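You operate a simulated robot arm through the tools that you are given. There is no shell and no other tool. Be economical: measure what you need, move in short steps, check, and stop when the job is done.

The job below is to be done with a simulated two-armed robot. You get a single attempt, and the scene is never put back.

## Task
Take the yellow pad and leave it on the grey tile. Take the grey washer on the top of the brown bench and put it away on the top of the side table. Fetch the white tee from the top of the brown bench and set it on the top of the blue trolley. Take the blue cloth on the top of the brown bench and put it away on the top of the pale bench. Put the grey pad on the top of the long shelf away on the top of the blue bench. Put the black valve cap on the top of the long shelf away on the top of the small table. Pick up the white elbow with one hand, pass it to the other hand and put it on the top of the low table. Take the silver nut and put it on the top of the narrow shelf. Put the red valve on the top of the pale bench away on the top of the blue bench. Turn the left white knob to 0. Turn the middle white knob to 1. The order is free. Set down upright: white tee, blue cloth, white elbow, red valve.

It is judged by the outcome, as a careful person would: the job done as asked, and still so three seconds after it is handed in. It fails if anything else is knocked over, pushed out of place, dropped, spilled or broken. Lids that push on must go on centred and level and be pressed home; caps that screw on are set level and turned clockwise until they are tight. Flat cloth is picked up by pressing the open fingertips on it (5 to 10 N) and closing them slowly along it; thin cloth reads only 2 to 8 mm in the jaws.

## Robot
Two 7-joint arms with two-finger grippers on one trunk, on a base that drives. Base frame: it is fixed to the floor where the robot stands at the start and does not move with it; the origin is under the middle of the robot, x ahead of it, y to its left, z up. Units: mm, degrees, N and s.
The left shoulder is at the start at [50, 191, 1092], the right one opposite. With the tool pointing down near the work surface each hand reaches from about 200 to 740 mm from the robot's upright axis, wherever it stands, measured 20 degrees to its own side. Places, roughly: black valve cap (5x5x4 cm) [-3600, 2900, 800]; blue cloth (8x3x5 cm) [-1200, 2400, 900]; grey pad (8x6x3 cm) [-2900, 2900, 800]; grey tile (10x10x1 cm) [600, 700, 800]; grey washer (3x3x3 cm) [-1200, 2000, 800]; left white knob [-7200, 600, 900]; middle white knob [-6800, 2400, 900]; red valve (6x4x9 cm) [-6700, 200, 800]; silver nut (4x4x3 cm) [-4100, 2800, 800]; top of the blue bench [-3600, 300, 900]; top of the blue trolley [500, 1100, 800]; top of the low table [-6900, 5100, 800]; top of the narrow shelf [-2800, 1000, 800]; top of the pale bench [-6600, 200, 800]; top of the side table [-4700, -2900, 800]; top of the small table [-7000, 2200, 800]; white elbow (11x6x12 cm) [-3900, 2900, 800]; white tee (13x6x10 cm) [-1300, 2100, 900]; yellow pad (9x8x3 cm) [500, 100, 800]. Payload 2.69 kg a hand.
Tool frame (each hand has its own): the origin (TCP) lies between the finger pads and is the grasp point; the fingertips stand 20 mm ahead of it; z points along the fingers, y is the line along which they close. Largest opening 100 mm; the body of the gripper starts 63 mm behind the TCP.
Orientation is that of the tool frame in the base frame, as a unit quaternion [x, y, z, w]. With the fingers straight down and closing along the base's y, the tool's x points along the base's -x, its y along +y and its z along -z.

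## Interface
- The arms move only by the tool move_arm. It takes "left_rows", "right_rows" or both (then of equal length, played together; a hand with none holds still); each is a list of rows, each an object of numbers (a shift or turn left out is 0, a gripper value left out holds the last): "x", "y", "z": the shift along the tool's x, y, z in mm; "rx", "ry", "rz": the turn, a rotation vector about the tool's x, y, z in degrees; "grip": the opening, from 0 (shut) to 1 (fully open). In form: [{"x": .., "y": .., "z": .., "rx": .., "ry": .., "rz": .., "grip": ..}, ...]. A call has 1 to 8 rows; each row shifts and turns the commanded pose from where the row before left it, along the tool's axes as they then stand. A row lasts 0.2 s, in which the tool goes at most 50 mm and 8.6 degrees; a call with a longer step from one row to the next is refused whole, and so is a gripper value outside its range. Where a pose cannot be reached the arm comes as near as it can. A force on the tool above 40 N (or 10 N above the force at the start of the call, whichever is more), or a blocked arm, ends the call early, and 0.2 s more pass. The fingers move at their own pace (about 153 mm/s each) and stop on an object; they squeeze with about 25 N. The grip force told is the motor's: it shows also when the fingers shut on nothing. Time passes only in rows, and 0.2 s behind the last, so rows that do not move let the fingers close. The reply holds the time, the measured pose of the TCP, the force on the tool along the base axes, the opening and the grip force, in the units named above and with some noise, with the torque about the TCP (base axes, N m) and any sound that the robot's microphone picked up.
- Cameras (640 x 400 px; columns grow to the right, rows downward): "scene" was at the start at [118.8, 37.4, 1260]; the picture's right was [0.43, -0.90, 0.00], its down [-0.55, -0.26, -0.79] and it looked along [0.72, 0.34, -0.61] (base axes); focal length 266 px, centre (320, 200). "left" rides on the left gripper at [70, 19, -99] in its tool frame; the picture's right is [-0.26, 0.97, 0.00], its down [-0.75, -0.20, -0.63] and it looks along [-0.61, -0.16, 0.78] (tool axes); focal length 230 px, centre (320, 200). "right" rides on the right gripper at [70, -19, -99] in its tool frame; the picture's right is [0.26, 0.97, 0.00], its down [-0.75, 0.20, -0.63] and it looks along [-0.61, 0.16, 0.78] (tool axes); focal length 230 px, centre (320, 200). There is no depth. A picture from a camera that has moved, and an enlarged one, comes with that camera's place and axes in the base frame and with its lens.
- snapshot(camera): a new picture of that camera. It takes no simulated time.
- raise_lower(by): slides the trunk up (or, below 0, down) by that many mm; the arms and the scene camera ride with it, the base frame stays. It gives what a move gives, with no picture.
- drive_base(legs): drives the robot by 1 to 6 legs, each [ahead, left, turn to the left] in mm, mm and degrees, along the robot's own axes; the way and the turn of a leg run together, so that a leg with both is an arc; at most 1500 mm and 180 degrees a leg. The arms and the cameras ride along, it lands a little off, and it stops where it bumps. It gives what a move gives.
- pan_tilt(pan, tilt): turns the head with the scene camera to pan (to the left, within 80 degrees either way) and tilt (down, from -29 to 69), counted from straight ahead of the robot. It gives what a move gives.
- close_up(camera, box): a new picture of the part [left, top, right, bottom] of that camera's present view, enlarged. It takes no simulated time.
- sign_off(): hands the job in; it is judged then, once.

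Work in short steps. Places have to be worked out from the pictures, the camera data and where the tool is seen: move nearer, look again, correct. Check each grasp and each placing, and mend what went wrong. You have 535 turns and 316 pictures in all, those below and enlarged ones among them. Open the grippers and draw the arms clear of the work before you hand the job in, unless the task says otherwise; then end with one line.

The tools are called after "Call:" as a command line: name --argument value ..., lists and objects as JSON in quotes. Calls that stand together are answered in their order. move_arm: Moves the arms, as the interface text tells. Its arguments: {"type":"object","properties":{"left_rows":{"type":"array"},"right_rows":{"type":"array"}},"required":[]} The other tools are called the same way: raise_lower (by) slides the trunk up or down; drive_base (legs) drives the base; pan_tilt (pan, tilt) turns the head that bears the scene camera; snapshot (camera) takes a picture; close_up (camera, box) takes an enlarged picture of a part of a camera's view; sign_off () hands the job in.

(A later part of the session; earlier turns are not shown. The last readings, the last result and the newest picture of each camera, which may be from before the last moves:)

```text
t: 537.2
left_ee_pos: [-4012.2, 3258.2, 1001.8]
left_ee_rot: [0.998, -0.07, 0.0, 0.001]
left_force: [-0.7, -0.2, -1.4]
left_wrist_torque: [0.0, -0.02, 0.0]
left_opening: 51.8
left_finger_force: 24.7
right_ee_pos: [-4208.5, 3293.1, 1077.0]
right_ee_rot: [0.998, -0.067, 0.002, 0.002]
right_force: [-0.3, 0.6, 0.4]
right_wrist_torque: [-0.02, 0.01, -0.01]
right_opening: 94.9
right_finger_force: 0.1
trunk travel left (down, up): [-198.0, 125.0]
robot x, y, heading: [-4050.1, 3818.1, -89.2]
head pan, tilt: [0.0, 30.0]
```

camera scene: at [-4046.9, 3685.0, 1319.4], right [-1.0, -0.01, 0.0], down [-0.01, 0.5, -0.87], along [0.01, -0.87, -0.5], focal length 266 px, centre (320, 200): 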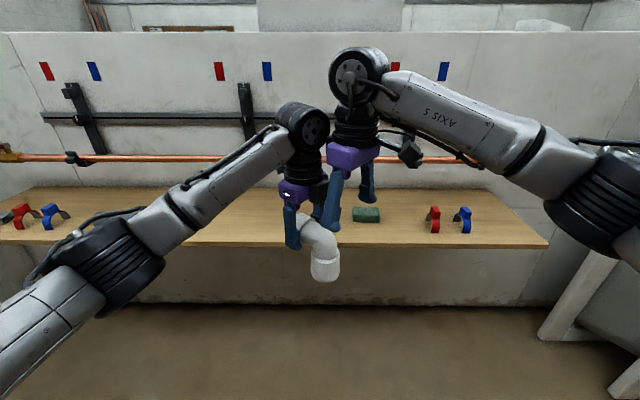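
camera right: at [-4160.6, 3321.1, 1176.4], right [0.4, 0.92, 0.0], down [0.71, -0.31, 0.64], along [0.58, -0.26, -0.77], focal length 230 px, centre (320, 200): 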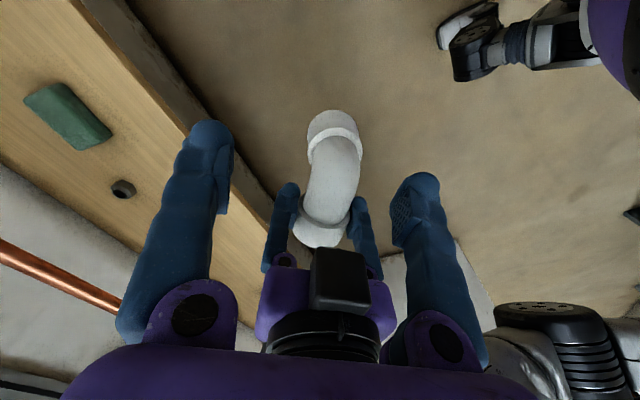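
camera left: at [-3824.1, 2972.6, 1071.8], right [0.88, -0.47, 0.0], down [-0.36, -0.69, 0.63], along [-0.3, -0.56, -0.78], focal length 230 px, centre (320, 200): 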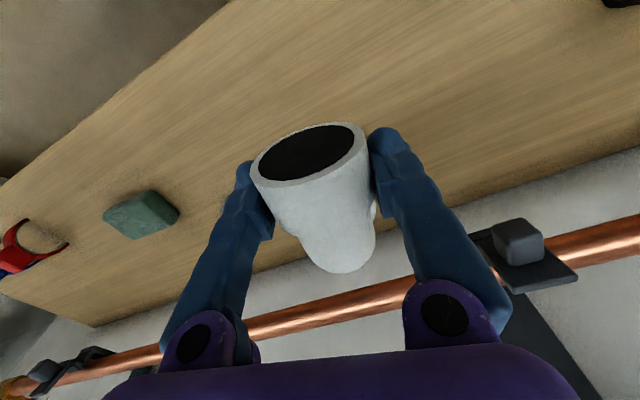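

Both hands aligned. Now pitch the right hand +90° about its y so it points left, camera up.

Call:
move_arm --right_rows '[{"ry": 8}, {"ry": 8}, {"ry": 8}, {"ry": 8}, {"ry": 8}, {"ry": 8}, {"ry": 8}, {"ry": 8}]'

Call:
snapshot --camera "scene"

```text
t: 539.0
left_ee_pos: [-4011.8, 3259.3, 1002.1]
left_ee_rot: [0.998, -0.07, 0.0, 0.0]
left_force: [0.8, -0.1, -1.6]
left_wrist_torque: [0.0, -0.05, 0.0]
left_opening: 51.8
left_finger_force: 25.0
right_ee_pos: [-4207.0, 3293.5, 1078.4]
right_ee_rot: [0.844, -0.054, 0.532, 0.038]
right_force: [-0.1, -0.9, -0.3]
right_wrist_torque: [0.0, 0.0, 0.0]
right_opening: 95.1
right_finger_force: 0.0
trunk travel left (down, up): [-198.0, 125.0]
robot x, y, heading: [-4052.2, 3814.0, -89.3]
head pan, tilt: [0.0, 30.0]
```

```text
181 pictures are left
camera scene: at [-4046.6, 3684.9, 1319.4], right [-1.0, -0.01, 0.0], down [-0.01, 0.5, -0.87], along [0.01, -0.87, -0.5], focal length 266 px, centre (320, 200)
```

scene: 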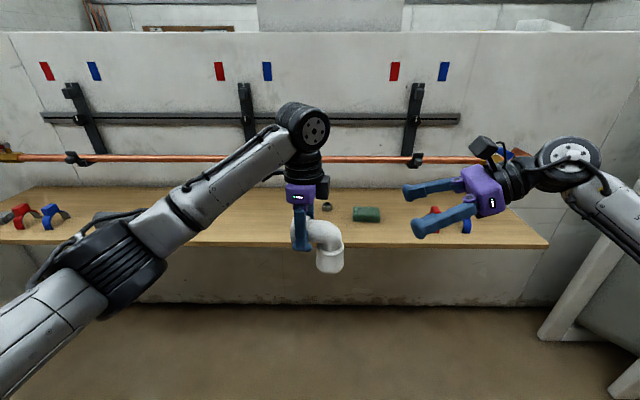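

Works well. Finish the pitch (26° more).

Call:
move_arm --right_rows '[{"ry": 8}, {"ry": 8}, {"ry": 8}, {"ry": 2}, {}]'

Call:
snapshot --camera "right"

Call:
close_up --camera "scene" --box '[250, 110, 570, 310]'

```text
t: 540.2
left_ee_pos: [-4012.9, 3259.5, 1001.9]
left_ee_rot: [0.998, -0.07, 0.0, 0.001]
left_force: [-0.6, 0.3, -1.7]
left_wrist_torque: [0.0, -0.06, 0.02]
left_opening: 51.5
left_finger_force: 25.2
right_ee_pos: [-4207.9, 3292.8, 1077.3]
right_ee_rot: [0.704, -0.045, 0.707, 0.049]
right_force: [0.0, -0.1, 1.4]
right_wrist_torque: [0.01, 0.02, 0.0]
right_opening: 94.6
right_finger_force: 0.1
trunk travel left (down, up): [-198.0, 125.0]
robot x, y, heading: [-4049.0, 3812.9, -89.3]
head pan, tilt: [0.0, 30.0]
```

```text
180 pictures are left
camera right: at [-4303.8, 3325.4, 1145.4], right [-0.13, -0.96, 0.26], down [-0.65, -0.12, -0.75], along [0.75, -0.27, -0.6], focal length 230 px, centre (320, 200)
```

right: 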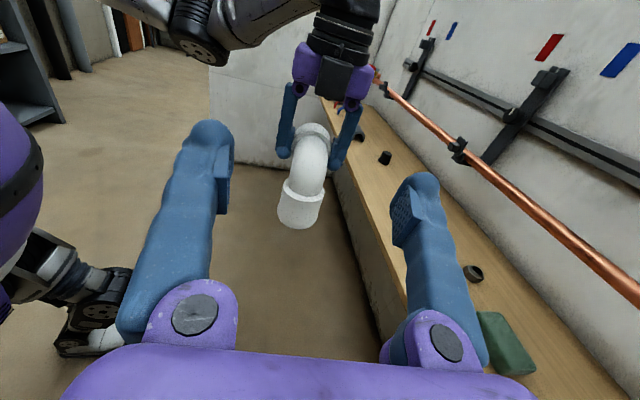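

```text
2.00 times, centred on (410, 210) of scene
camera zoom: at [-4046.4, 3684.9, 1319.4], right [-1.0, -0.01, 0.0], down [-0.01, 0.5, -0.87], along [0.01, -0.87, -0.5], focal length 532 px, centre (140, 180)
```

zoom: 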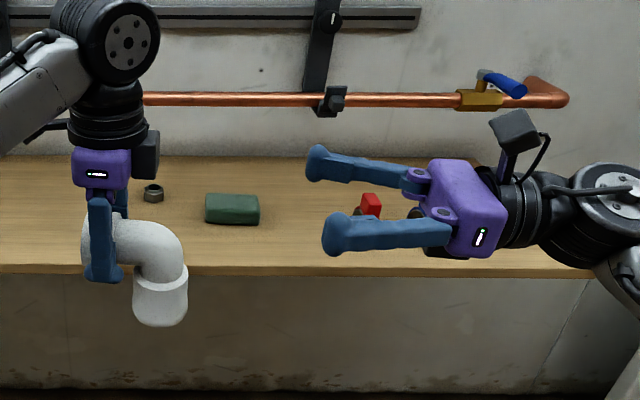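

Good. Vertical axis at ≈[-4064,3266], bottom z≈905, pipe axis z≈1008. Lower the right hand to z≈980, then advance toward the bend.

Call:
move_arm --right_rows '[{"x": -40}, {"x": -40}, {"x": -17, "y": 8}, {"z": 35}, {"z": 30}, {"z": 25}, {}]'

Call:
snapshot --camera "right"

Call:
close_up --camera "scene" --box '[260, 150, 500, 300]'

```text
t: 541.8
left_ee_pos: [-4012.8, 3257.9, 1001.6]
left_ee_rot: [0.998, -0.07, 0.0, 0.0]
left_force: [-0.1, 1.1, -1.1]
left_wrist_torque: [-0.02, -0.02, -0.02]
left_opening: 51.9
left_finger_force: 25.2
right_ee_pos: [-4120.1, 3272.9, 981.3]
right_ee_rot: [0.704, -0.045, 0.707, 0.049]
right_force: [-0.8, -0.1, -0.4]
right_wrist_torque: [0.02, -0.01, 0.01]
right_opening: 94.9
right_finger_force: 0.1
trunk travel left (down, up): [-198.0, 125.0]
robot x, y, heading: [-4047.6, 3813.6, -89.3]
head pan, tilt: [0.0, 30.0]
```

```text
178 pictures are left
camera right: at [-4215.1, 3304.7, 1049.5], right [-0.13, -0.96, 0.26], down [-0.65, -0.12, -0.75], along [0.75, -0.27, -0.6], focal length 230 px, centre (320, 200)
```

right: 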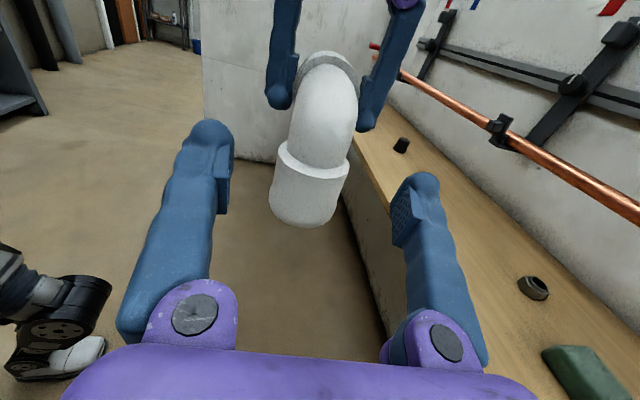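

```text
2.67 times, centred on (380, 225) of scene
camera zoom: at [-4046.5, 3685.0, 1319.4], right [-1.0, -0.01, 0.0], down [-0.01, 0.5, -0.87], along [0.01, -0.87, -0.5], focal length 710 px, centre (160, 133)
```

zoom: 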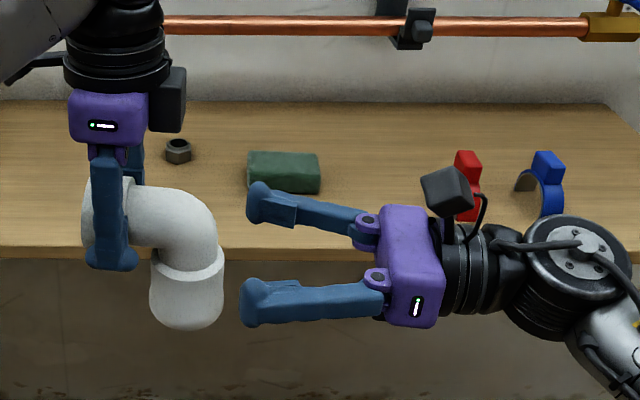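

Centred. Advance 55 mm and close.

Call:
move_arm --right_rows '[{"z": 20}, {"z": 20}, {"z": 14}, {}]'

Call:
close_up --camera "scene" --box '[260, 150, 500, 300]'

```text
t: 542.8
left_ee_pos: [-4012.4, 3257.7, 1001.8]
left_ee_rot: [0.998, -0.07, 0.0, 0.001]
left_force: [0.0, -0.7, -1.9]
left_wrist_torque: [-0.03, -0.04, 0.01]
left_opening: 52.1
left_finger_force: 24.7
right_ee_pos: [-4065.0, 3265.0, 980.7]
right_ee_rot: [0.704, -0.045, 0.707, 0.05]
right_force: [0.5, 0.4, 0.1]
right_wrist_torque: [-0.01, 0.02, 0.03]
right_opening: 95.2
right_finger_force: 0.2
trunk travel left (down, up): [-198.0, 125.0]
robot x, y, heading: [-4048.8, 3815.0, -89.2]
head pan, tilt: [0.0, 30.0]
```

```text
2.67 times, centred on (380, 225) of scene
camera zoom: at [-4046.4, 3685.0, 1319.4], right [-1.0, -0.01, 0.0], down [-0.01, 0.5, -0.87], along [0.01, -0.87, -0.5], focal length 710 px, centre (160, 133)
```

zoom: 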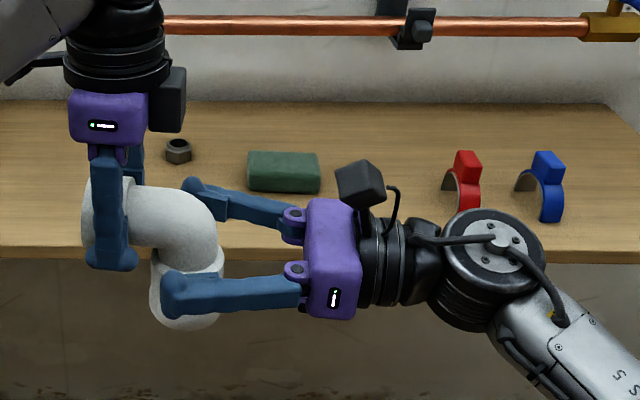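

Close the right hand.

Call:
move_arm --right_rows '[{"grip": 0.75}, {"grip": 0.6}, {"grip": 0.45}, {"grip": 0.4}, {}, {}]'

Call:
close_up --camera "scene" --box '[260, 150, 500, 300]'

```text
t: 544.2
left_ee_pos: [-4012.0, 3259.6, 1000.4]
left_ee_rot: [0.998, -0.069, 0.0, 0.0]
left_force: [-1.8, -5.5, -11.1]
left_wrist_torque: [0.06, -0.15, 0.19]
left_opening: 51.9
left_finger_force: 24.7
right_ee_pos: [-4065.5, 3265.5, 982.6]
right_ee_rot: [0.703, -0.044, 0.708, 0.05]
right_force: [2.6, 5.0, 9.2]
right_wrist_torque: [-0.27, -0.31, 0.09]
right_opening: 43.0
right_finger_force: 25.0
trunk travel left (down, up): [-198.0, 125.0]
robot x, y, heading: [-4048.0, 3812.5, -89.0]
head pan, tilt: [0.0, 30.0]
```

```text
2.67 times, centred on (380, 225) of scene
camera zoom: at [-4046.3, 3684.9, 1319.4], right [-1.0, -0.01, 0.0], down [-0.01, 0.5, -0.87], along [0.01, -0.87, -0.5], focal length 710 px, centre (160, 133)
```

zoom: 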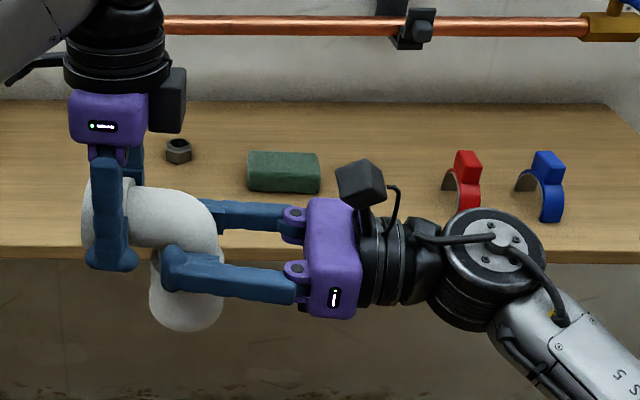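

Both hands hold it. Release the left and lift it away.

Call:
move_arm --left_rows '[{"grip": 0.7}, {"grip": 0.85}, {}, {"z": -25}, {"z": -35}, {"z": -40}, {}]'

Call:
close_up --camera "scene" --box '[260, 120, 500, 300]'

```text
t: 545.8
left_ee_pos: [-4012.4, 3258.1, 1101.3]
left_ee_rot: [0.998, -0.07, 0.0, -0.001]
left_force: [0.4, 0.2, 0.1]
left_wrist_torque: [-0.01, 0.01, 0.04]
left_opening: 85.2
left_finger_force: 0.0
right_ee_pos: [-4065.1, 3264.8, 981.2]
right_ee_rot: [0.704, -0.045, 0.707, 0.048]
right_force: [0.5, 0.2, 0.6]
right_wrist_torque: [-0.01, -0.02, -0.02]
right_opening: 43.3
right_finger_force: 25.0
trunk travel left (down, up): [-198.0, 125.0]
robot x, y, heading: [-4046.0, 3815.2, -89.2]
head pan, tilt: [0.0, 30.0]
```

```text
2.22 times, centred on (380, 210) of scene
camera zoom: at [-4046.2, 3684.6, 1319.3], right [-1.0, -0.01, 0.0], down [-0.01, 0.5, -0.87], along [0.01, -0.87, -0.5], focal length 591 px, centre (187, 178)
```

zoom: 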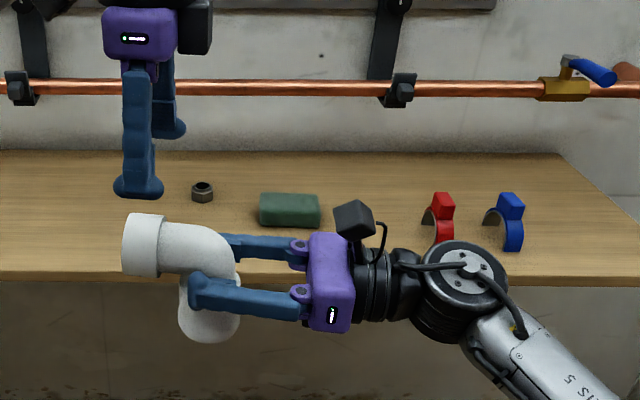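

Hand-over done. Move the left hand aside, unwind its yaw, then drive to the cap.

Call:
move_arm --left_rows '[{"x": 45}, {"x": 45}, {"x": 45}, {"rz": -8}, {"rz": -8}, {"rz": -8}, {"rz": -8}, {"rz": -8}]'

Call:
move_arm --left_rows '[{"rz": -8}, {"rz": -8}, {"rz": -8}, {"rz": -8}, {"rz": -8}, {"rz": -8}, {"rz": -8}, {"rz": -4}]'

Call:
drive_base --legs '[[0, 300, 0], [320, 0, 0]]'

Call:
snapshot --camera "scene"

Call:
snapshot --camera "left"

```text
t: 547.6
left_ee_pos: [-3878.2, 3240.1, 1100.9]
left_ee_rot: [0.961, 0.277, 0.0, 0.0]
left_force: [-0.1, -0.5, 0.9]
left_wrist_torque: [0.04, -0.02, 0.02]
left_opening: 84.8
left_finger_force: 0.0
right_ee_pos: [-4064.6, 3266.8, 980.8]
right_ee_rot: [0.704, -0.045, 0.707, 0.049]
right_force: [-0.6, 0.3, 0.5]
right_wrist_torque: [0.01, 0.02, -0.02]
right_opening: 42.9
right_finger_force: 24.8
trunk travel left (down, up): [-198.0, 125.0]
robot x, y, heading: [-4048.6, 3816.9, -89.1]
head pan, tilt: [0.0, 30.0]
```

```text
t: 549.4
left_ee_pos: [-3877.3, 3239.9, 1101.6]
left_ee_rot: [0.694, 0.72, 0.0, 0.001]
left_force: [0.3, 0.5, -0.1]
left_wrist_torque: [0.0, 0.01, -0.01]
left_opening: 85.0
left_finger_force: 0.1
right_ee_pos: [-4066.3, 3266.3, 981.6]
right_ee_rot: [0.704, -0.044, 0.707, 0.047]
right_force: [-0.1, -0.9, 0.0]
right_wrist_torque: [0.01, -0.01, 0.0]
right_opening: 42.8
right_finger_force: 24.7
trunk travel left (down, up): [-198.0, 125.0]
robot x, y, heading: [-4048.9, 3813.4, -89.2]
head pan, tilt: [0.0, 30.0]
```

```text
t: 554.3
left_ee_pos: [-3578.4, 2922.4, 1101.0]
left_ee_rot: [0.697, 0.717, 0.0, -0.001]
left_force: [0.4, 0.9, -0.1]
left_wrist_torque: [0.07, 0.0, 0.02]
left_opening: 85.0
left_finger_force: 0.2
right_ee_pos: [-3765.7, 2948.2, 979.3]
right_ee_rot: [0.704, -0.047, 0.707, 0.051]
right_force: [-0.7, -0.3, -0.5]
right_wrist_torque: [0.0, 0.01, 0.03]
right_opening: 42.6
right_finger_force: 24.9
trunk travel left (down, up): [-198.0, 125.0]
robot x, y, heading: [-3747.2, 3499.9, -89.3]
head pan, tilt: [0.0, 30.0]
```

```text
173 pictures are left
camera scene: at [-3744.2, 3367.5, 1319.3], right [-1.0, -0.01, 0.0], down [-0.01, 0.5, -0.87], along [0.01, -0.87, -0.5], focal length 266 px, centre (320, 200)
```

scene: 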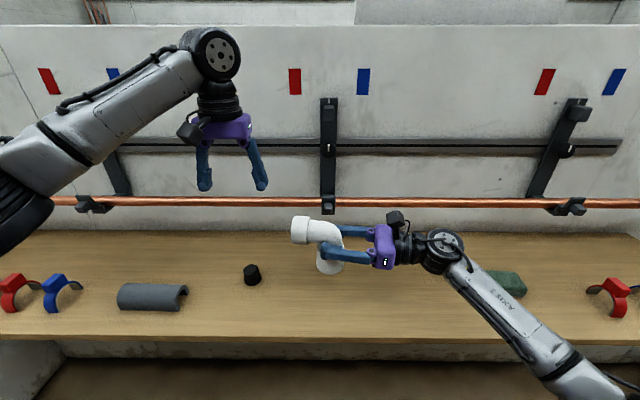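

```text
172 pictures are left
camera left: at [-3562.4, 2992.0, 1201.0], right [0.97, -0.23, 0.0], down [-0.18, -0.76, 0.63], along [-0.14, -0.61, -0.78], focal length 230 px, centre (320, 200)
```

left: 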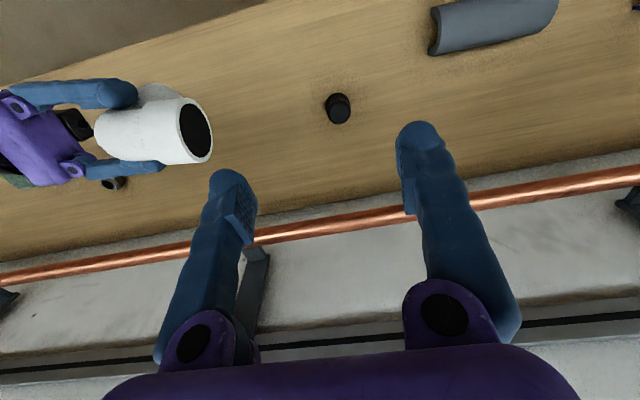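

Cap at ≈[-3559,2872]. Move the left hand over it and descend partway.

Call:
move_arm --left_rows '[{"x": -40, "y": 17.6}, {"x": -10, "z": 40}, {"z": 45}, {"z": 45}, {"z": 30}, {}]'

Call:
snapshot --camera "left"

```text
t: 555.7
left_ee_pos: [-3559.0, 2872.1, 941.7]
left_ee_rot: [0.697, 0.717, 0.0, 0.0]
left_force: [-0.2, 1.3, -0.7]
left_wrist_torque: [0.0, 0.06, 0.0]
left_opening: 85.0
left_finger_force: 0.1
right_ee_pos: [-3765.6, 2948.9, 981.5]
right_ee_rot: [0.704, -0.047, 0.707, 0.051]
right_force: [0.0, -1.1, 0.3]
right_wrist_torque: [0.03, -0.01, 0.0]
right_opening: 43.1
right_finger_force: 24.9
trunk travel left (down, up): [-198.0, 125.0]
robot x, y, heading: [-3748.4, 3497.5, -89.4]
head pan, tilt: [0.0, 30.0]
```

```text
171 pictures are left
camera left: at [-3543.1, 2942.2, 1040.9], right [0.97, -0.23, 0.0], down [-0.18, -0.76, 0.63], along [-0.14, -0.61, -0.78], focal length 230 px, centre (320, 200)
```

left: 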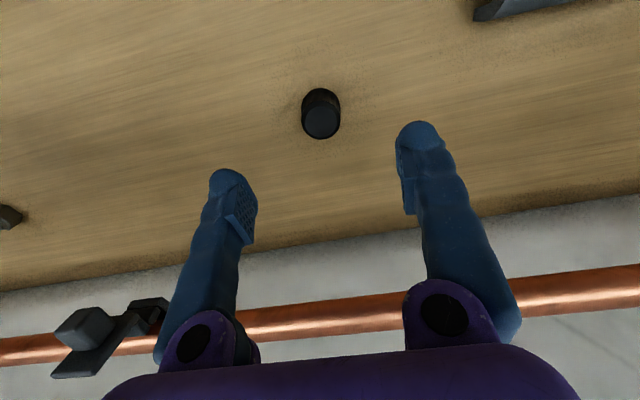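

Adjust slightly and descend further.

Call:
move_arm --left_rows '[{"x": -11, "y": -1}, {"z": 40}, {"z": 35}, {}]'

Call:
snapshot --camera "left"

```text
t: 556.7
left_ee_pos: [-3560.5, 2861.1, 865.3]
left_ee_rot: [0.696, 0.718, 0.0, 0.0]
left_force: [0.1, 0.7, -0.2]
left_wrist_torque: [0.01, 0.0, -0.01]
left_opening: 84.7
left_finger_force: 0.1
right_ee_pos: [-3766.4, 2949.0, 980.9]
right_ee_rot: [0.704, -0.047, 0.707, 0.05]
right_force: [1.6, -0.4, 0.3]
right_wrist_torque: [-0.02, 0.01, 0.01]
right_opening: 42.9
right_finger_force: 25.4
trunk travel left (down, up): [-198.0, 125.0]
robot x, y, heading: [-3745.1, 3497.6, -89.4]
head pan, tilt: [0.0, 30.0]
```

```text
170 pictures are left
camera left: at [-3544.9, 2932.3, 965.5], right [0.97, -0.23, 0.0], down [-0.18, -0.76, 0.63], along [-0.14, -0.61, -0.78], focal length 230 px, centre (320, 200)
```

left: 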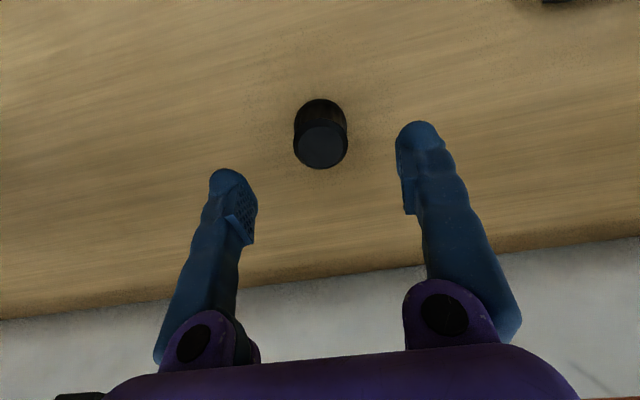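

Cap top is at ≈785, centre [-3564,2849]. Correct and descend.

Call:
move_arm --left_rows '[{"x": -12, "y": -3}, {"z": 35}, {"z": 30}, {"z": 10}, {}]'

Call:
snapshot --camera "left"

```text
t: 557.9
left_ee_pos: [-3562.7, 2850.2, 797.2]
left_ee_rot: [0.696, 0.718, -0.003, 0.004]
left_force: [4.8, 5.7, 31.6]
left_wrist_torque: [0.23, -0.2, -0.06]
left_opening: 85.0
left_finger_force: 0.0
right_ee_pos: [-3765.3, 2951.4, 983.9]
right_ee_rot: [0.704, -0.045, 0.707, 0.051]
right_force: [0.4, -0.5, -1.0]
right_wrist_torque: [0.0, 0.01, -0.01]
right_opening: 42.7
right_finger_force: 24.8
trunk travel left (down, up): [-198.0, 125.0]
robot x, y, heading: [-3747.1, 3494.8, -89.4]
head pan, tilt: [0.0, 30.0]
```

```text
169 pictures are left
camera left: at [-3547.2, 2921.2, 896.9], right [0.97, -0.23, 0.0], down [-0.18, -0.75, 0.64], along [-0.14, -0.62, -0.77], focal length 230 px, centre (320, 200)
```

left: 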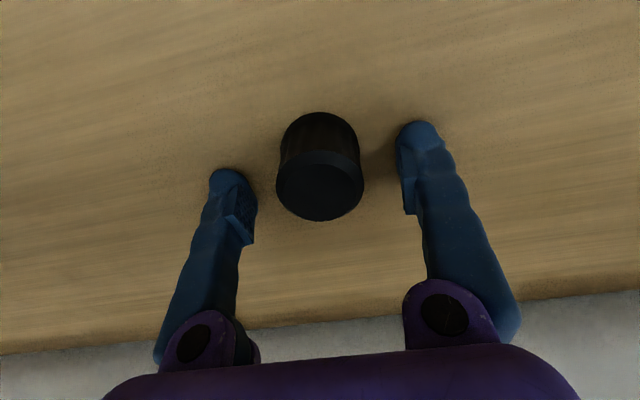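

Fingertips touch the shelf (T≈777). Lift 4 mm and close on the cap.

Call:
move_arm --left_rows '[{"z": -6}, {"grip": 0.6}, {"grip": 0.4}, {"grip": 0.3}, {}, {}]'

Call:
move_arm --left_rows '[{"z": -15}, {"z": -40}, {"z": -40}, {"z": -40}, {"z": -30}, {}]'

Call:
snapshot --camera "left"

```text
t: 559.3
left_ee_pos: [-3563.5, 2851.8, 799.5]
left_ee_rot: [0.696, 0.718, -0.001, 0.001]
left_force: [0.9, 0.7, 16.5]
left_wrist_torque: [0.03, -0.06, 0.05]
left_opening: 29.0
left_finger_force: 0.0
right_ee_pos: [-3766.4, 2950.4, 982.1]
right_ee_rot: [0.704, -0.046, 0.707, 0.051]
right_force: [-0.2, 0.1, -0.3]
right_wrist_torque: [0.01, 0.03, 0.01]
right_opening: 42.6
right_finger_force: 25.0
trunk travel left (down, up): [-198.0, 125.0]
robot x, y, heading: [-3744.8, 3501.3, -89.4]
head pan, tilt: [0.0, 30.0]
```

```text
t: 560.7
left_ee_pos: [-3561.4, 2849.0, 964.0]
left_ee_rot: [0.696, 0.718, 0.001, -0.001]
left_force: [-0.8, 0.5, 0.2]
left_wrist_torque: [-0.01, -0.01, -0.01]
left_opening: 29.7
left_finger_force: 0.1
right_ee_pos: [-3765.8, 2948.5, 980.4]
right_ee_rot: [0.704, -0.047, 0.707, 0.051]
right_force: [0.0, 0.3, -0.1]
right_wrist_torque: [-0.02, 0.04, 0.01]
right_opening: 42.7
right_finger_force: 25.0
trunk travel left (down, up): [-198.0, 125.0]
robot x, y, heading: [-3748.6, 3500.6, -89.4]
head pan, tilt: [0.0, 30.0]
```

```text
168 pictures are left
camera left: at [-3546.2, 2919.2, 1063.1], right [0.97, -0.23, 0.0], down [-0.18, -0.76, 0.63], along [-0.14, -0.61, -0.78], focal length 230 px, centre (320, 200)
```

left: 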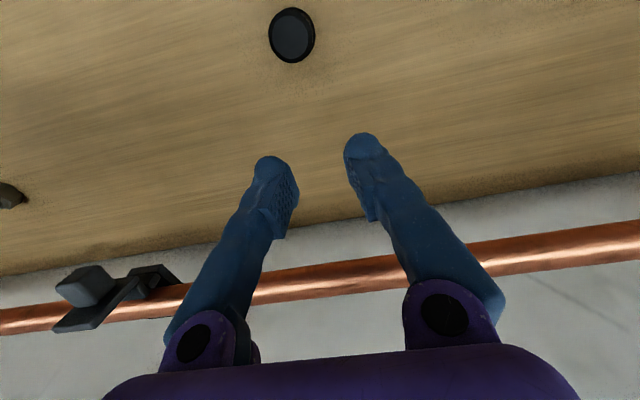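

The cap slipped forward (still upright), now ≈[-3572,2912]. Reopen and go over it, with shelf height 777 known.

Call:
move_arm --left_rows '[{"x": 35, "y": -5, "grip": 0.85}, {"x": 28, "y": -4}, {"z": 35}, {"z": 35}, {}]'

Call:
snapshot --camera "left"

```text
t: 561.9
left_ee_pos: [-3572.7, 2912.1, 891.5]
left_ee_rot: [0.696, 0.718, -0.001, 0.001]
left_force: [-0.9, 0.1, -0.3]
left_wrist_torque: [0.05, 0.01, -0.01]
left_opening: 85.0
left_finger_force: 0.1
right_ee_pos: [-3765.9, 2947.6, 979.7]
right_ee_rot: [0.704, -0.047, 0.707, 0.051]
right_force: [-0.6, -0.9, -0.4]
right_wrist_torque: [-0.02, 0.06, 0.02]
right_opening: 42.9
right_finger_force: 25.4
trunk travel left (down, up): [-198.0, 125.0]
robot x, y, heading: [-3745.2, 3499.1, -89.6]
head pan, tilt: [0.0, 30.0]
```

```text
167 pictures are left
camera left: at [-3556.9, 2982.3, 991.5], right [0.97, -0.23, 0.0], down [-0.18, -0.76, 0.63], along [-0.14, -0.61, -0.78], focal length 230 px, centre (320, 200)
```

left: 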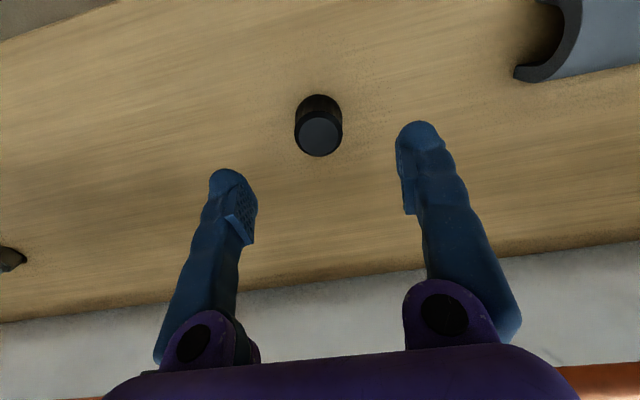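

Well centred now. Descend to 802 and close.

Call:
move_arm --left_rows '[{"x": -2.5, "y": -1}, {"z": 40}, {"z": 35}, {"z": 13}, {}]'

Call:
snapshot --camera "left"

```text
t: 563.1
left_ee_pos: [-3574.6, 2910.4, 804.2]
left_ee_rot: [0.696, 0.718, 0.0, 0.0]
left_force: [-0.4, 0.6, -0.1]
left_wrist_torque: [0.03, 0.02, -0.02]
left_opening: 85.0
left_finger_force: 0.1
right_ee_pos: [-3765.0, 2949.1, 980.8]
right_ee_rot: [0.704, -0.047, 0.707, 0.052]
right_force: [-0.1, -0.2, -0.1]
right_wrist_torque: [-0.02, 0.05, 0.03]
right_opening: 42.4
right_finger_force: 25.2
trunk travel left (down, up): [-198.0, 125.0]
robot x, y, heading: [-3746.0, 3494.2, -89.2]
head pan, tilt: [0.0, 30.0]
```

```text
166 pictures are left
camera left: at [-3558.4, 2980.3, 904.3], right [0.97, -0.23, 0.0], down [-0.18, -0.76, 0.63], along [-0.14, -0.61, -0.78], focal length 230 px, centre (320, 200)
```

left: 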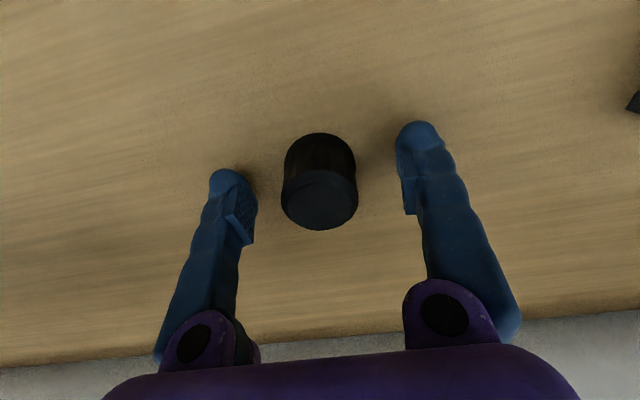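

Position matches a good grasp. Close and lift.

Call:
move_arm --left_rows '[{"grip": 0.6}, {"grip": 0.4}, {"grip": 0.3}, {}, {}]'

Call:
move_arm --left_rows '[{"z": -15}, {"z": -40}, {"z": -40}, {"z": -40}, {"z": -30}, {}]'

Call:
snapshot --camera "left"

```text
t: 564.3
left_ee_pos: [-3573.6, 2911.2, 804.4]
left_ee_rot: [0.697, 0.717, 0.0, -0.001]
left_force: [-0.5, 0.1, -0.5]
left_wrist_torque: [0.01, 0.02, -0.02]
left_opening: 38.5
left_finger_force: 24.9
right_ee_pos: [-3765.0, 2949.7, 981.3]
right_ee_rot: [0.704, -0.046, 0.707, 0.05]
right_force: [0.0, -0.5, 0.3]
right_wrist_torque: [0.02, 0.03, -0.01]
right_opening: 42.6
right_finger_force: 24.7
trunk travel left (down, up): [-198.0, 125.0]
robot x, y, heading: [-3747.2, 3494.9, -89.4]
head pan, tilt: [0.0, 30.0]
```

```text
t: 565.7
left_ee_pos: [-3573.3, 2910.4, 969.0]
left_ee_rot: [0.697, 0.718, 0.0, -0.001]
left_force: [-0.5, 0.0, 0.0]
left_wrist_torque: [-0.01, -0.02, -0.02]
left_opening: 38.7
left_finger_force: 24.6
right_ee_pos: [-3766.6, 2948.8, 980.9]
right_ee_rot: [0.704, -0.047, 0.707, 0.051]
right_force: [0.1, -0.5, 0.1]
right_wrist_torque: [-0.01, 0.03, 0.0]
right_opening: 42.6
right_finger_force: 25.1
trunk travel left (down, up): [-198.0, 125.0]
robot x, y, heading: [-3746.8, 3499.0, -89.3]
head pan, tilt: [0.0, 30.0]
```

```text
165 pictures are left
camera left: at [-3557.9, 2980.4, 1069.4], right [0.97, -0.23, 0.0], down [-0.18, -0.76, 0.63], along [-0.14, -0.61, -0.78], focal length 230 px, centre (320, 200)
```

left: 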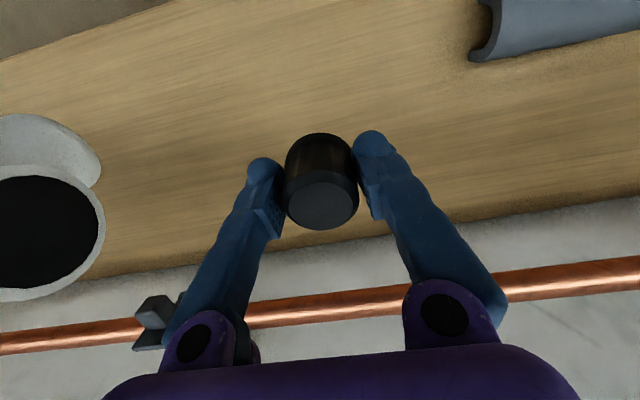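

Cap held. Raise trunk, back off, turn west and look for the low table.

Call:
raise_lower --by 80

Call:
drive_base --legs '[[-650, 0, 0], [0, 0, -90]]'

Call:
pan_tilt --pan 0 --tilt 12

Call:
snapshot --camera "scene"

```text
t: 566.9
left_ee_pos: [-3573.4, 2910.6, 1050.4]
left_ee_rot: [0.696, 0.718, 0.0, 0.0]
left_force: [-0.1, 0.1, -0.3]
left_wrist_torque: [0.03, -0.02, 0.0]
left_opening: 37.3
left_finger_force: 25.3
right_ee_pos: [-3766.9, 2948.5, 1061.3]
right_ee_rot: [0.704, -0.047, 0.707, 0.051]
right_force: [0.7, -0.1, -1.1]
right_wrist_torque: [-0.02, -0.01, 0.01]
right_opening: 42.8
right_finger_force: 25.0
trunk travel left (down, up): [-278.0, 45.0]
robot x, y, heading: [-3745.7, 3498.4, -89.6]
head pan, tilt: [0.0, 30.0]
```

```text
t: 574.4
left_ee_pos: [-4340.9, 3984.3, 1050.1]
left_ee_rot: [1.0, 0.011, 0.0, 0.0]
left_force: [0.1, -0.6, -0.5]
left_wrist_torque: [-0.02, 0.01, -0.02]
left_opening: 37.4
left_finger_force: 25.2
right_ee_pos: [-4300.7, 4175.9, 1061.0]
right_ee_rot: [0.463, -0.533, 0.462, 0.537]
right_force: [0.4, 0.3, -0.7]
right_wrist_torque: [-0.01, 0.0, 0.01]
right_opening: 42.8
right_finger_force: 25.3
trunk travel left (down, up): [-278.0, 45.0]
robot x, y, heading: [-3752.0, 4149.4, -180.0]
head pan, tilt: [0.0, 30.0]
```

```text
t: 575.2
left_ee_pos: [-4340.0, 3984.4, 1049.2]
left_ee_rot: [1.0, 0.012, 0.0, 0.0]
left_force: [-0.3, -0.1, 0.0]
left_wrist_torque: [-0.02, 0.03, -0.01]
left_opening: 37.2
left_finger_force: 25.0
right_ee_pos: [-4300.9, 4175.2, 1061.2]
right_ee_rot: [0.463, -0.533, 0.462, 0.537]
right_force: [0.3, -0.1, -1.7]
right_wrist_torque: [0.05, 0.02, -0.01]
right_opening: 42.6
right_finger_force: 25.2
trunk travel left (down, up): [-278.0, 45.0]
robot x, y, heading: [-3751.0, 4153.4, -179.8]
head pan, tilt: [0.0, 12.0]
```

```text
164 pictures are left
camera scene: at [-3884.1, 4152.5, 1428.4], right [0.0, 1.0, 0.0], down [0.21, 0.0, -0.98], along [-0.98, 0.0, -0.21], focal length 266 px, centre (320, 200)
```

scene: 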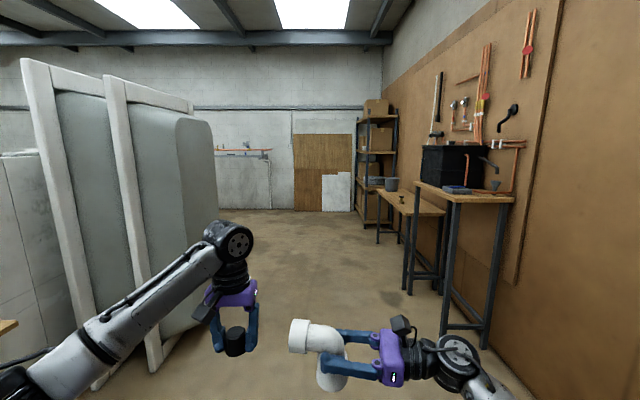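

The low table is ahead-right (x≈−6550…−7600, front y≈5000). Drive west to about (−6850,4380) and face it.

Call:
drive_base --legs '[[1450, -110, 0], [1450, -110, 0], [200, 0, 0], [0, 0, -90]]'

Call:
pan_tilt --pan 0 --tilt 30

Call:
snapshot --camera "scene"

```text
t: 594.2
left_ee_pos: [-6995.4, 4958.0, 1049.2]
left_ee_rot: [0.711, -0.704, 0.0, 0.0]
left_force: [-0.3, -0.6, 0.3]
left_wrist_torque: [0.02, 0.0, 0.0]
left_opening: 37.1
left_finger_force: 25.3
right_ee_pos: [-6804.4, 4916.2, 1062.1]
right_ee_rot: [-0.053, -0.704, -0.057, 0.706]
right_force: [0.1, -0.3, -2.1]
right_wrist_torque: [0.0, 0.0, -0.02]
right_opening: 42.2
right_finger_force: 24.8
trunk travel left (down, up): [-278.0, 45.0]
robot x, y, heading: [-6830.0, 4370.5, 89.5]
head pan, tilt: [0.0, 12.0]
```

```text
t: 595.0
left_ee_pos: [-6996.0, 4957.8, 1050.2]
left_ee_rot: [0.711, -0.703, 0.0, 0.0]
left_force: [-1.2, -0.5, 0.4]
left_wrist_torque: [0.02, 0.0, -0.02]
left_opening: 37.5
left_finger_force: 25.0
right_ee_pos: [-6805.8, 4916.5, 1061.4]
right_ee_rot: [-0.053, -0.703, -0.057, 0.707]
right_force: [0.3, -0.1, -1.3]
right_wrist_torque: [0.0, -0.03, -0.01]
right_opening: 42.4
right_finger_force: 25.1
trunk travel left (down, up): [-278.0, 45.0]
robot x, y, heading: [-6834.5, 4370.1, 89.6]
head pan, tilt: [0.0, 30.0]
```

```text
163 pictures are left
camera scene: at [-6833.6, 4497.9, 1399.4], right [1.0, -0.01, 0.0], down [0.0, -0.5, -0.87], along [0.01, 0.87, -0.5], focal length 266 px, centre (320, 200)
```

scene: 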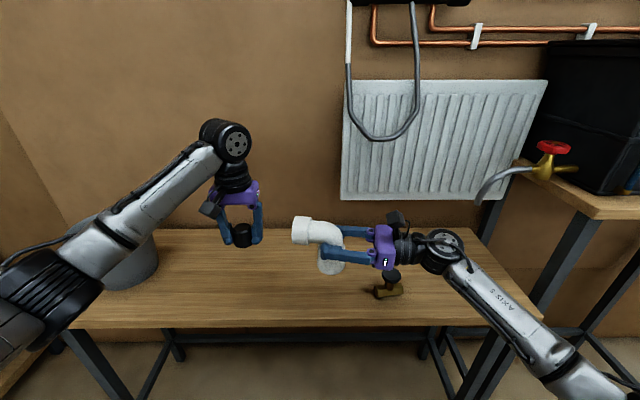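

Target spot: x≈−7000, y≈4990 near the front edge (free). Tuck the left hand, shift the base left 190 and ahead 70.

Call:
move_arm --left_rows '[{"x": 45}, {"x": 45}, {"x": 45, "y": 10}, {"x": 45, "y": 10}, {"x": 45, "y": 10}, {}]'

Call:
drive_base --legs '[[0, 190, 0], [70, 0, 0]]'

Call:
snapshot --camera "scene"

```text
t: 596.4
left_ee_pos: [-7022.8, 4732.6, 1049.4]
left_ee_rot: [0.712, -0.702, 0.001, 0.0]
left_force: [-0.3, 0.3, -0.3]
left_wrist_torque: [-0.01, 0.02, -0.02]
left_opening: 37.2
left_finger_force: 25.2
right_ee_pos: [-6804.8, 4916.4, 1061.1]
right_ee_rot: [-0.054, -0.704, -0.057, 0.706]
right_force: [0.1, 0.0, -1.1]
right_wrist_torque: [-0.03, -0.04, -0.01]
right_opening: 42.4
right_finger_force: 25.2
trunk travel left (down, up): [-278.0, 45.0]
robot x, y, heading: [-6835.2, 4368.7, 89.8]
head pan, tilt: [0.0, 30.0]
```

```text
t: 599.3
left_ee_pos: [-7214.3, 4803.3, 1048.6]
left_ee_rot: [0.711, -0.703, 0.001, 0.0]
left_force: [0.2, -0.2, 0.4]
left_wrist_torque: [-0.01, -0.03, 0.02]
left_opening: 37.6
left_finger_force: 24.9
right_ee_pos: [-6996.4, 4987.2, 1059.7]
right_ee_rot: [-0.052, -0.704, -0.055, 0.706]
right_force: [-0.2, 1.5, -1.4]
right_wrist_torque: [0.0, 0.01, 0.01]
right_opening: 42.1
right_finger_force: 24.9
trunk travel left (down, up): [-278.0, 45.0]
robot x, y, heading: [-7024.6, 4435.1, 89.7]
head pan, tilt: [0.0, 30.0]
```

```text
162 pictures are left
camera scene: at [-7023.3, 4569.5, 1399.2], right [1.0, -0.01, 0.0], down [0.0, -0.5, -0.87], along [0.01, 0.87, -0.5], focal length 266 px, centre (320, 200)
```

scene: 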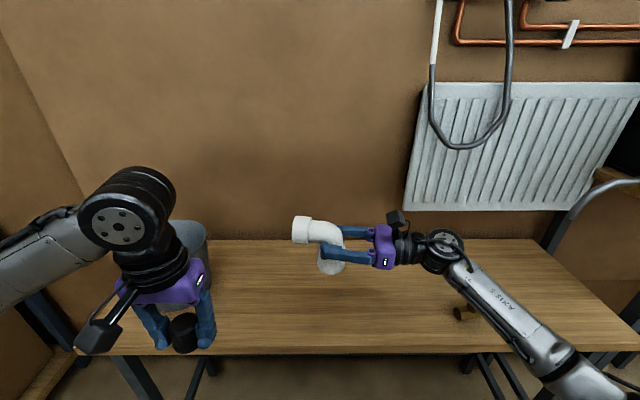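

Lower the right hand by 130 mm with the arm (elbow stays high) and look.

Call:
move_arm --right_rows '[{"x": -40}, {"x": -40}, {"x": -30}, {"x": -20}, {}]'

Call:
snapshot --camera "scene"

Call:
snapshot --camera "right"

```text
t: 600.5
left_ee_pos: [-7213.2, 4801.8, 1048.3]
left_ee_rot: [0.712, -0.702, 0.001, 0.0]
left_force: [0.6, 0.1, -0.4]
left_wrist_torque: [0.02, 0.01, 0.0]
left_opening: 37.3
left_finger_force: 25.2
right_ee_pos: [-6996.3, 4986.7, 931.2]
right_ee_rot: [-0.052, -0.704, -0.056, 0.707]
right_force: [0.1, 0.7, -1.1]
right_wrist_torque: [-0.02, -0.01, 0.04]
right_opening: 42.4
right_finger_force: 24.5
trunk travel left (down, up): [-278.0, 45.0]
robot x, y, heading: [-7025.6, 4436.9, 89.5]
head pan, tilt: [0.0, 30.0]
```

```text
161 pictures are left
camera scene: at [-7023.3, 4568.3, 1399.4], right [1.0, -0.01, 0.0], down [0.0, -0.5, -0.87], along [0.01, 0.87, -0.5], focal length 266 px, centre (320, 200)
```

scene: 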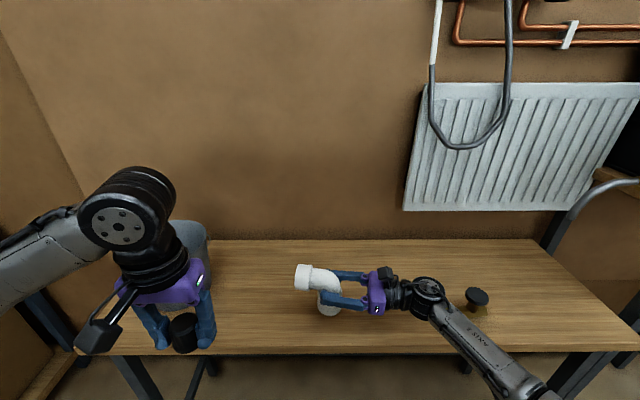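

```text
160 pictures are left
camera right: at [-6901.2, 4953.1, 999.2], right [0.15, 0.95, 0.26], down [0.65, 0.11, -0.75], along [-0.74, 0.28, -0.6], focal length 230 px, centre (320, 200)
```

right: 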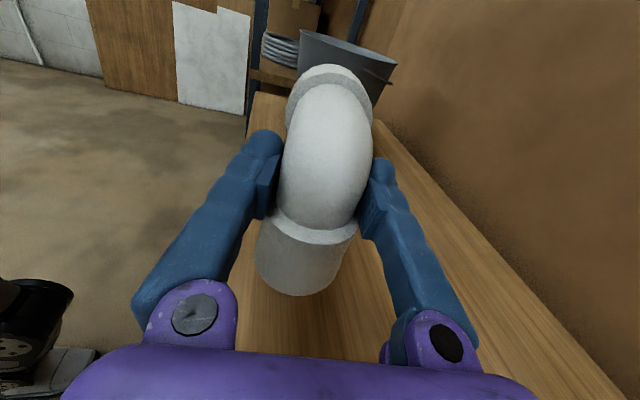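

Move 25 mm further in and lower slowly.

Call:
move_arm --right_rows '[{"y": 25}, {"x": -15}, {"x": -12}, {"x": -8}, {}]'

Call:
snapshot --camera "right"

Call:
close_up --camera "scene" --box '[270, 240, 560, 400]'

```text
t: 601.7
left_ee_pos: [-7213.8, 4801.8, 1049.8]
left_ee_rot: [0.712, -0.703, 0.0, 0.001]
left_force: [-0.6, 0.0, 0.1]
left_wrist_torque: [0.03, 0.0, -0.01]
left_opening: 37.1
left_finger_force: 24.5
right_ee_pos: [-6991.8, 5012.1, 896.2]
right_ee_rot: [-0.052, -0.703, -0.057, 0.707]
right_force: [0.6, -0.7, -1.4]
right_wrist_torque: [-0.01, -0.05, -0.01]
right_opening: 42.1
right_finger_force: 24.9
trunk travel left (down, up): [-278.0, 45.0]
robot x, y, heading: [-7023.9, 4435.1, 89.7]
head pan, tilt: [0.0, 30.0]
```

```text
159 pictures are left
camera right: at [-6897.2, 4978.3, 964.2], right [0.15, 0.95, 0.26], down [0.65, 0.11, -0.75], along [-0.75, 0.28, -0.6], focal length 230 px, centre (320, 200)
```

right: 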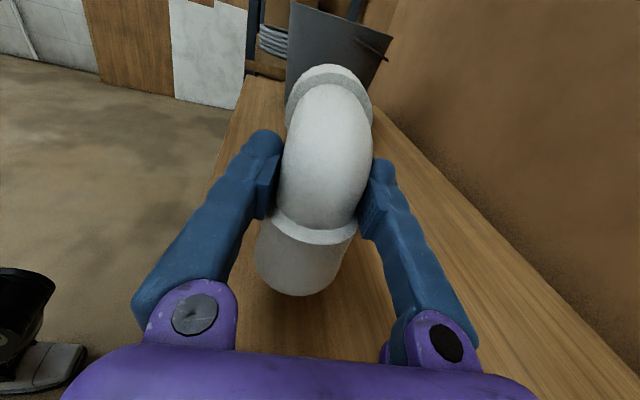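

```text
2.21 times, centred on (415, 320) of scene
camera zoom: at [-7023.3, 4568.4, 1399.4], right [1.0, -0.01, 0.0], down [0.0, -0.5, -0.87], along [0.01, 0.87, -0.5], focal length 587 px, centre (110, -65)
```

zoom: 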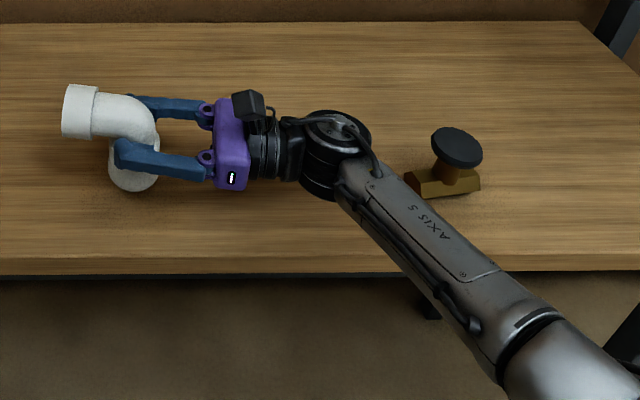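

Forearm rises toward the robot, clear. Continue slowly.

Call:
move_arm --right_rows '[{"x": -5}, {"x": -5}, {"x": -4}, {"x": -4}, {"x": -3}, {}]'

```text
t: 603.1
left_ee_pos: [-7213.6, 4803.4, 1050.0]
left_ee_rot: [0.711, -0.703, 0.0, 0.0]
left_force: [-0.7, -1.4, -0.7]
left_wrist_torque: [0.01, -0.02, -0.02]
left_opening: 37.3
left_finger_force: 25.8
right_ee_pos: [-6992.8, 5012.8, 875.4]
right_ee_rot: [-0.053, -0.704, -0.056, 0.706]
right_force: [-0.2, -0.2, -1.0]
right_wrist_torque: [0.0, 0.02, -0.01]
right_opening: 42.1
right_finger_force: 24.8
trunk travel left (down, up): [-278.0, 45.0]
robot x, y, heading: [-7026.1, 4437.3, 89.7]
head pan, tilt: [0.0, 30.0]
```

Call:
move_arm --right_rows '[{"x": -3}, {"x": -3}, {"x": -3}, {"x": -3}, {"x": -3}, {"x": -3}, {}]'

Call:
snapshot --camera "right"

```text
t: 604.7
left_ee_pos: [-7213.1, 4801.6, 1049.8]
left_ee_rot: [0.711, -0.703, -0.001, -0.001]
left_force: [0.1, -0.3, -0.8]
left_wrist_torque: [0.0, -0.01, 0.02]
left_opening: 37.3
left_finger_force: 25.1
right_ee_pos: [-6993.1, 5013.2, 864.4]
right_ee_rot: [-0.05, -0.7, -0.06, 0.71]
right_force: [3.7, 1.0, 32.5]
right_wrist_torque: [-0.71, -0.17, 0.12]
right_opening: 42.4
right_finger_force: 25.2
trunk travel left (down, up): [-278.0, 45.0]
robot x, y, heading: [-7024.9, 4436.9, 89.4]
head pan, tilt: [0.0, 30.0]
```

```text
157 pictures are left
camera right: at [-6897.0, 4978.1, 931.3], right [0.15, 0.95, 0.27], down [0.64, 0.11, -0.76], along [-0.75, 0.29, -0.59], focal length 230 px, centre (320, 200)
```

right: 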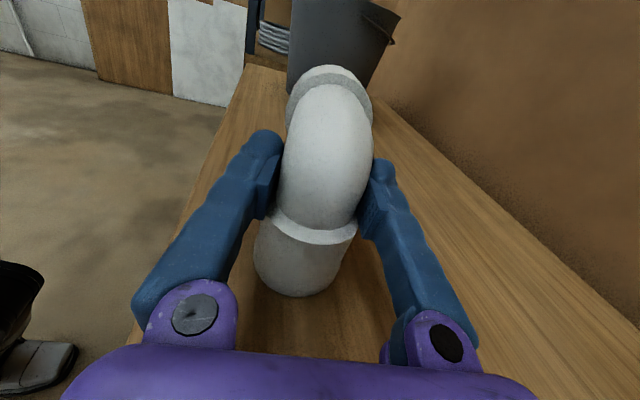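

Contact at the expected height. Ease 3 mm, open, and back out along the tool axis.

Call:
move_arm --right_rows '[{"x": 3}, {"grip": 0.55}, {"grip": 0.75}, {"grip": 0.85}, {}, {"z": -15}, {"z": -30}, {"z": -35}]'

Call:
snapshot --camera "right"

```text
t: 606.5
left_ee_pos: [-7212.8, 4802.8, 1049.3]
left_ee_rot: [0.711, -0.703, 0.0, 0.001]
left_force: [0.6, 0.2, 0.3]
left_wrist_torque: [-0.02, 0.03, -0.04]
left_opening: 37.6
left_finger_force: 24.9
right_ee_pos: [-6912.6, 4999.3, 859.9]
right_ee_rot: [-0.053, -0.703, -0.057, 0.706]
right_force: [-0.1, 0.8, 0.1]
right_wrist_torque: [0.0, 0.01, 0.0]
right_opening: 85.2
right_finger_force: 0.0
trunk travel left (down, up): [-278.0, 45.0]
robot x, y, heading: [-7029.8, 4435.0, 89.5]
head pan, tilt: [0.0, 30.0]
```

```text
156 pictures are left
camera right: at [-6817.3, 4965.1, 928.2], right [0.15, 0.95, 0.26], down [0.65, 0.11, -0.75], along [-0.74, 0.28, -0.6], focal length 230 px, centre (320, 200)
```

right: 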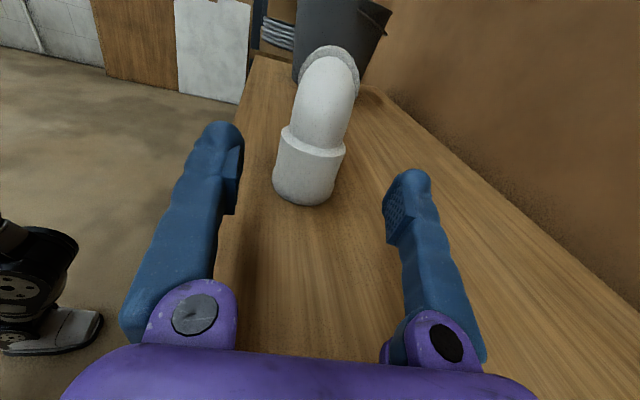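

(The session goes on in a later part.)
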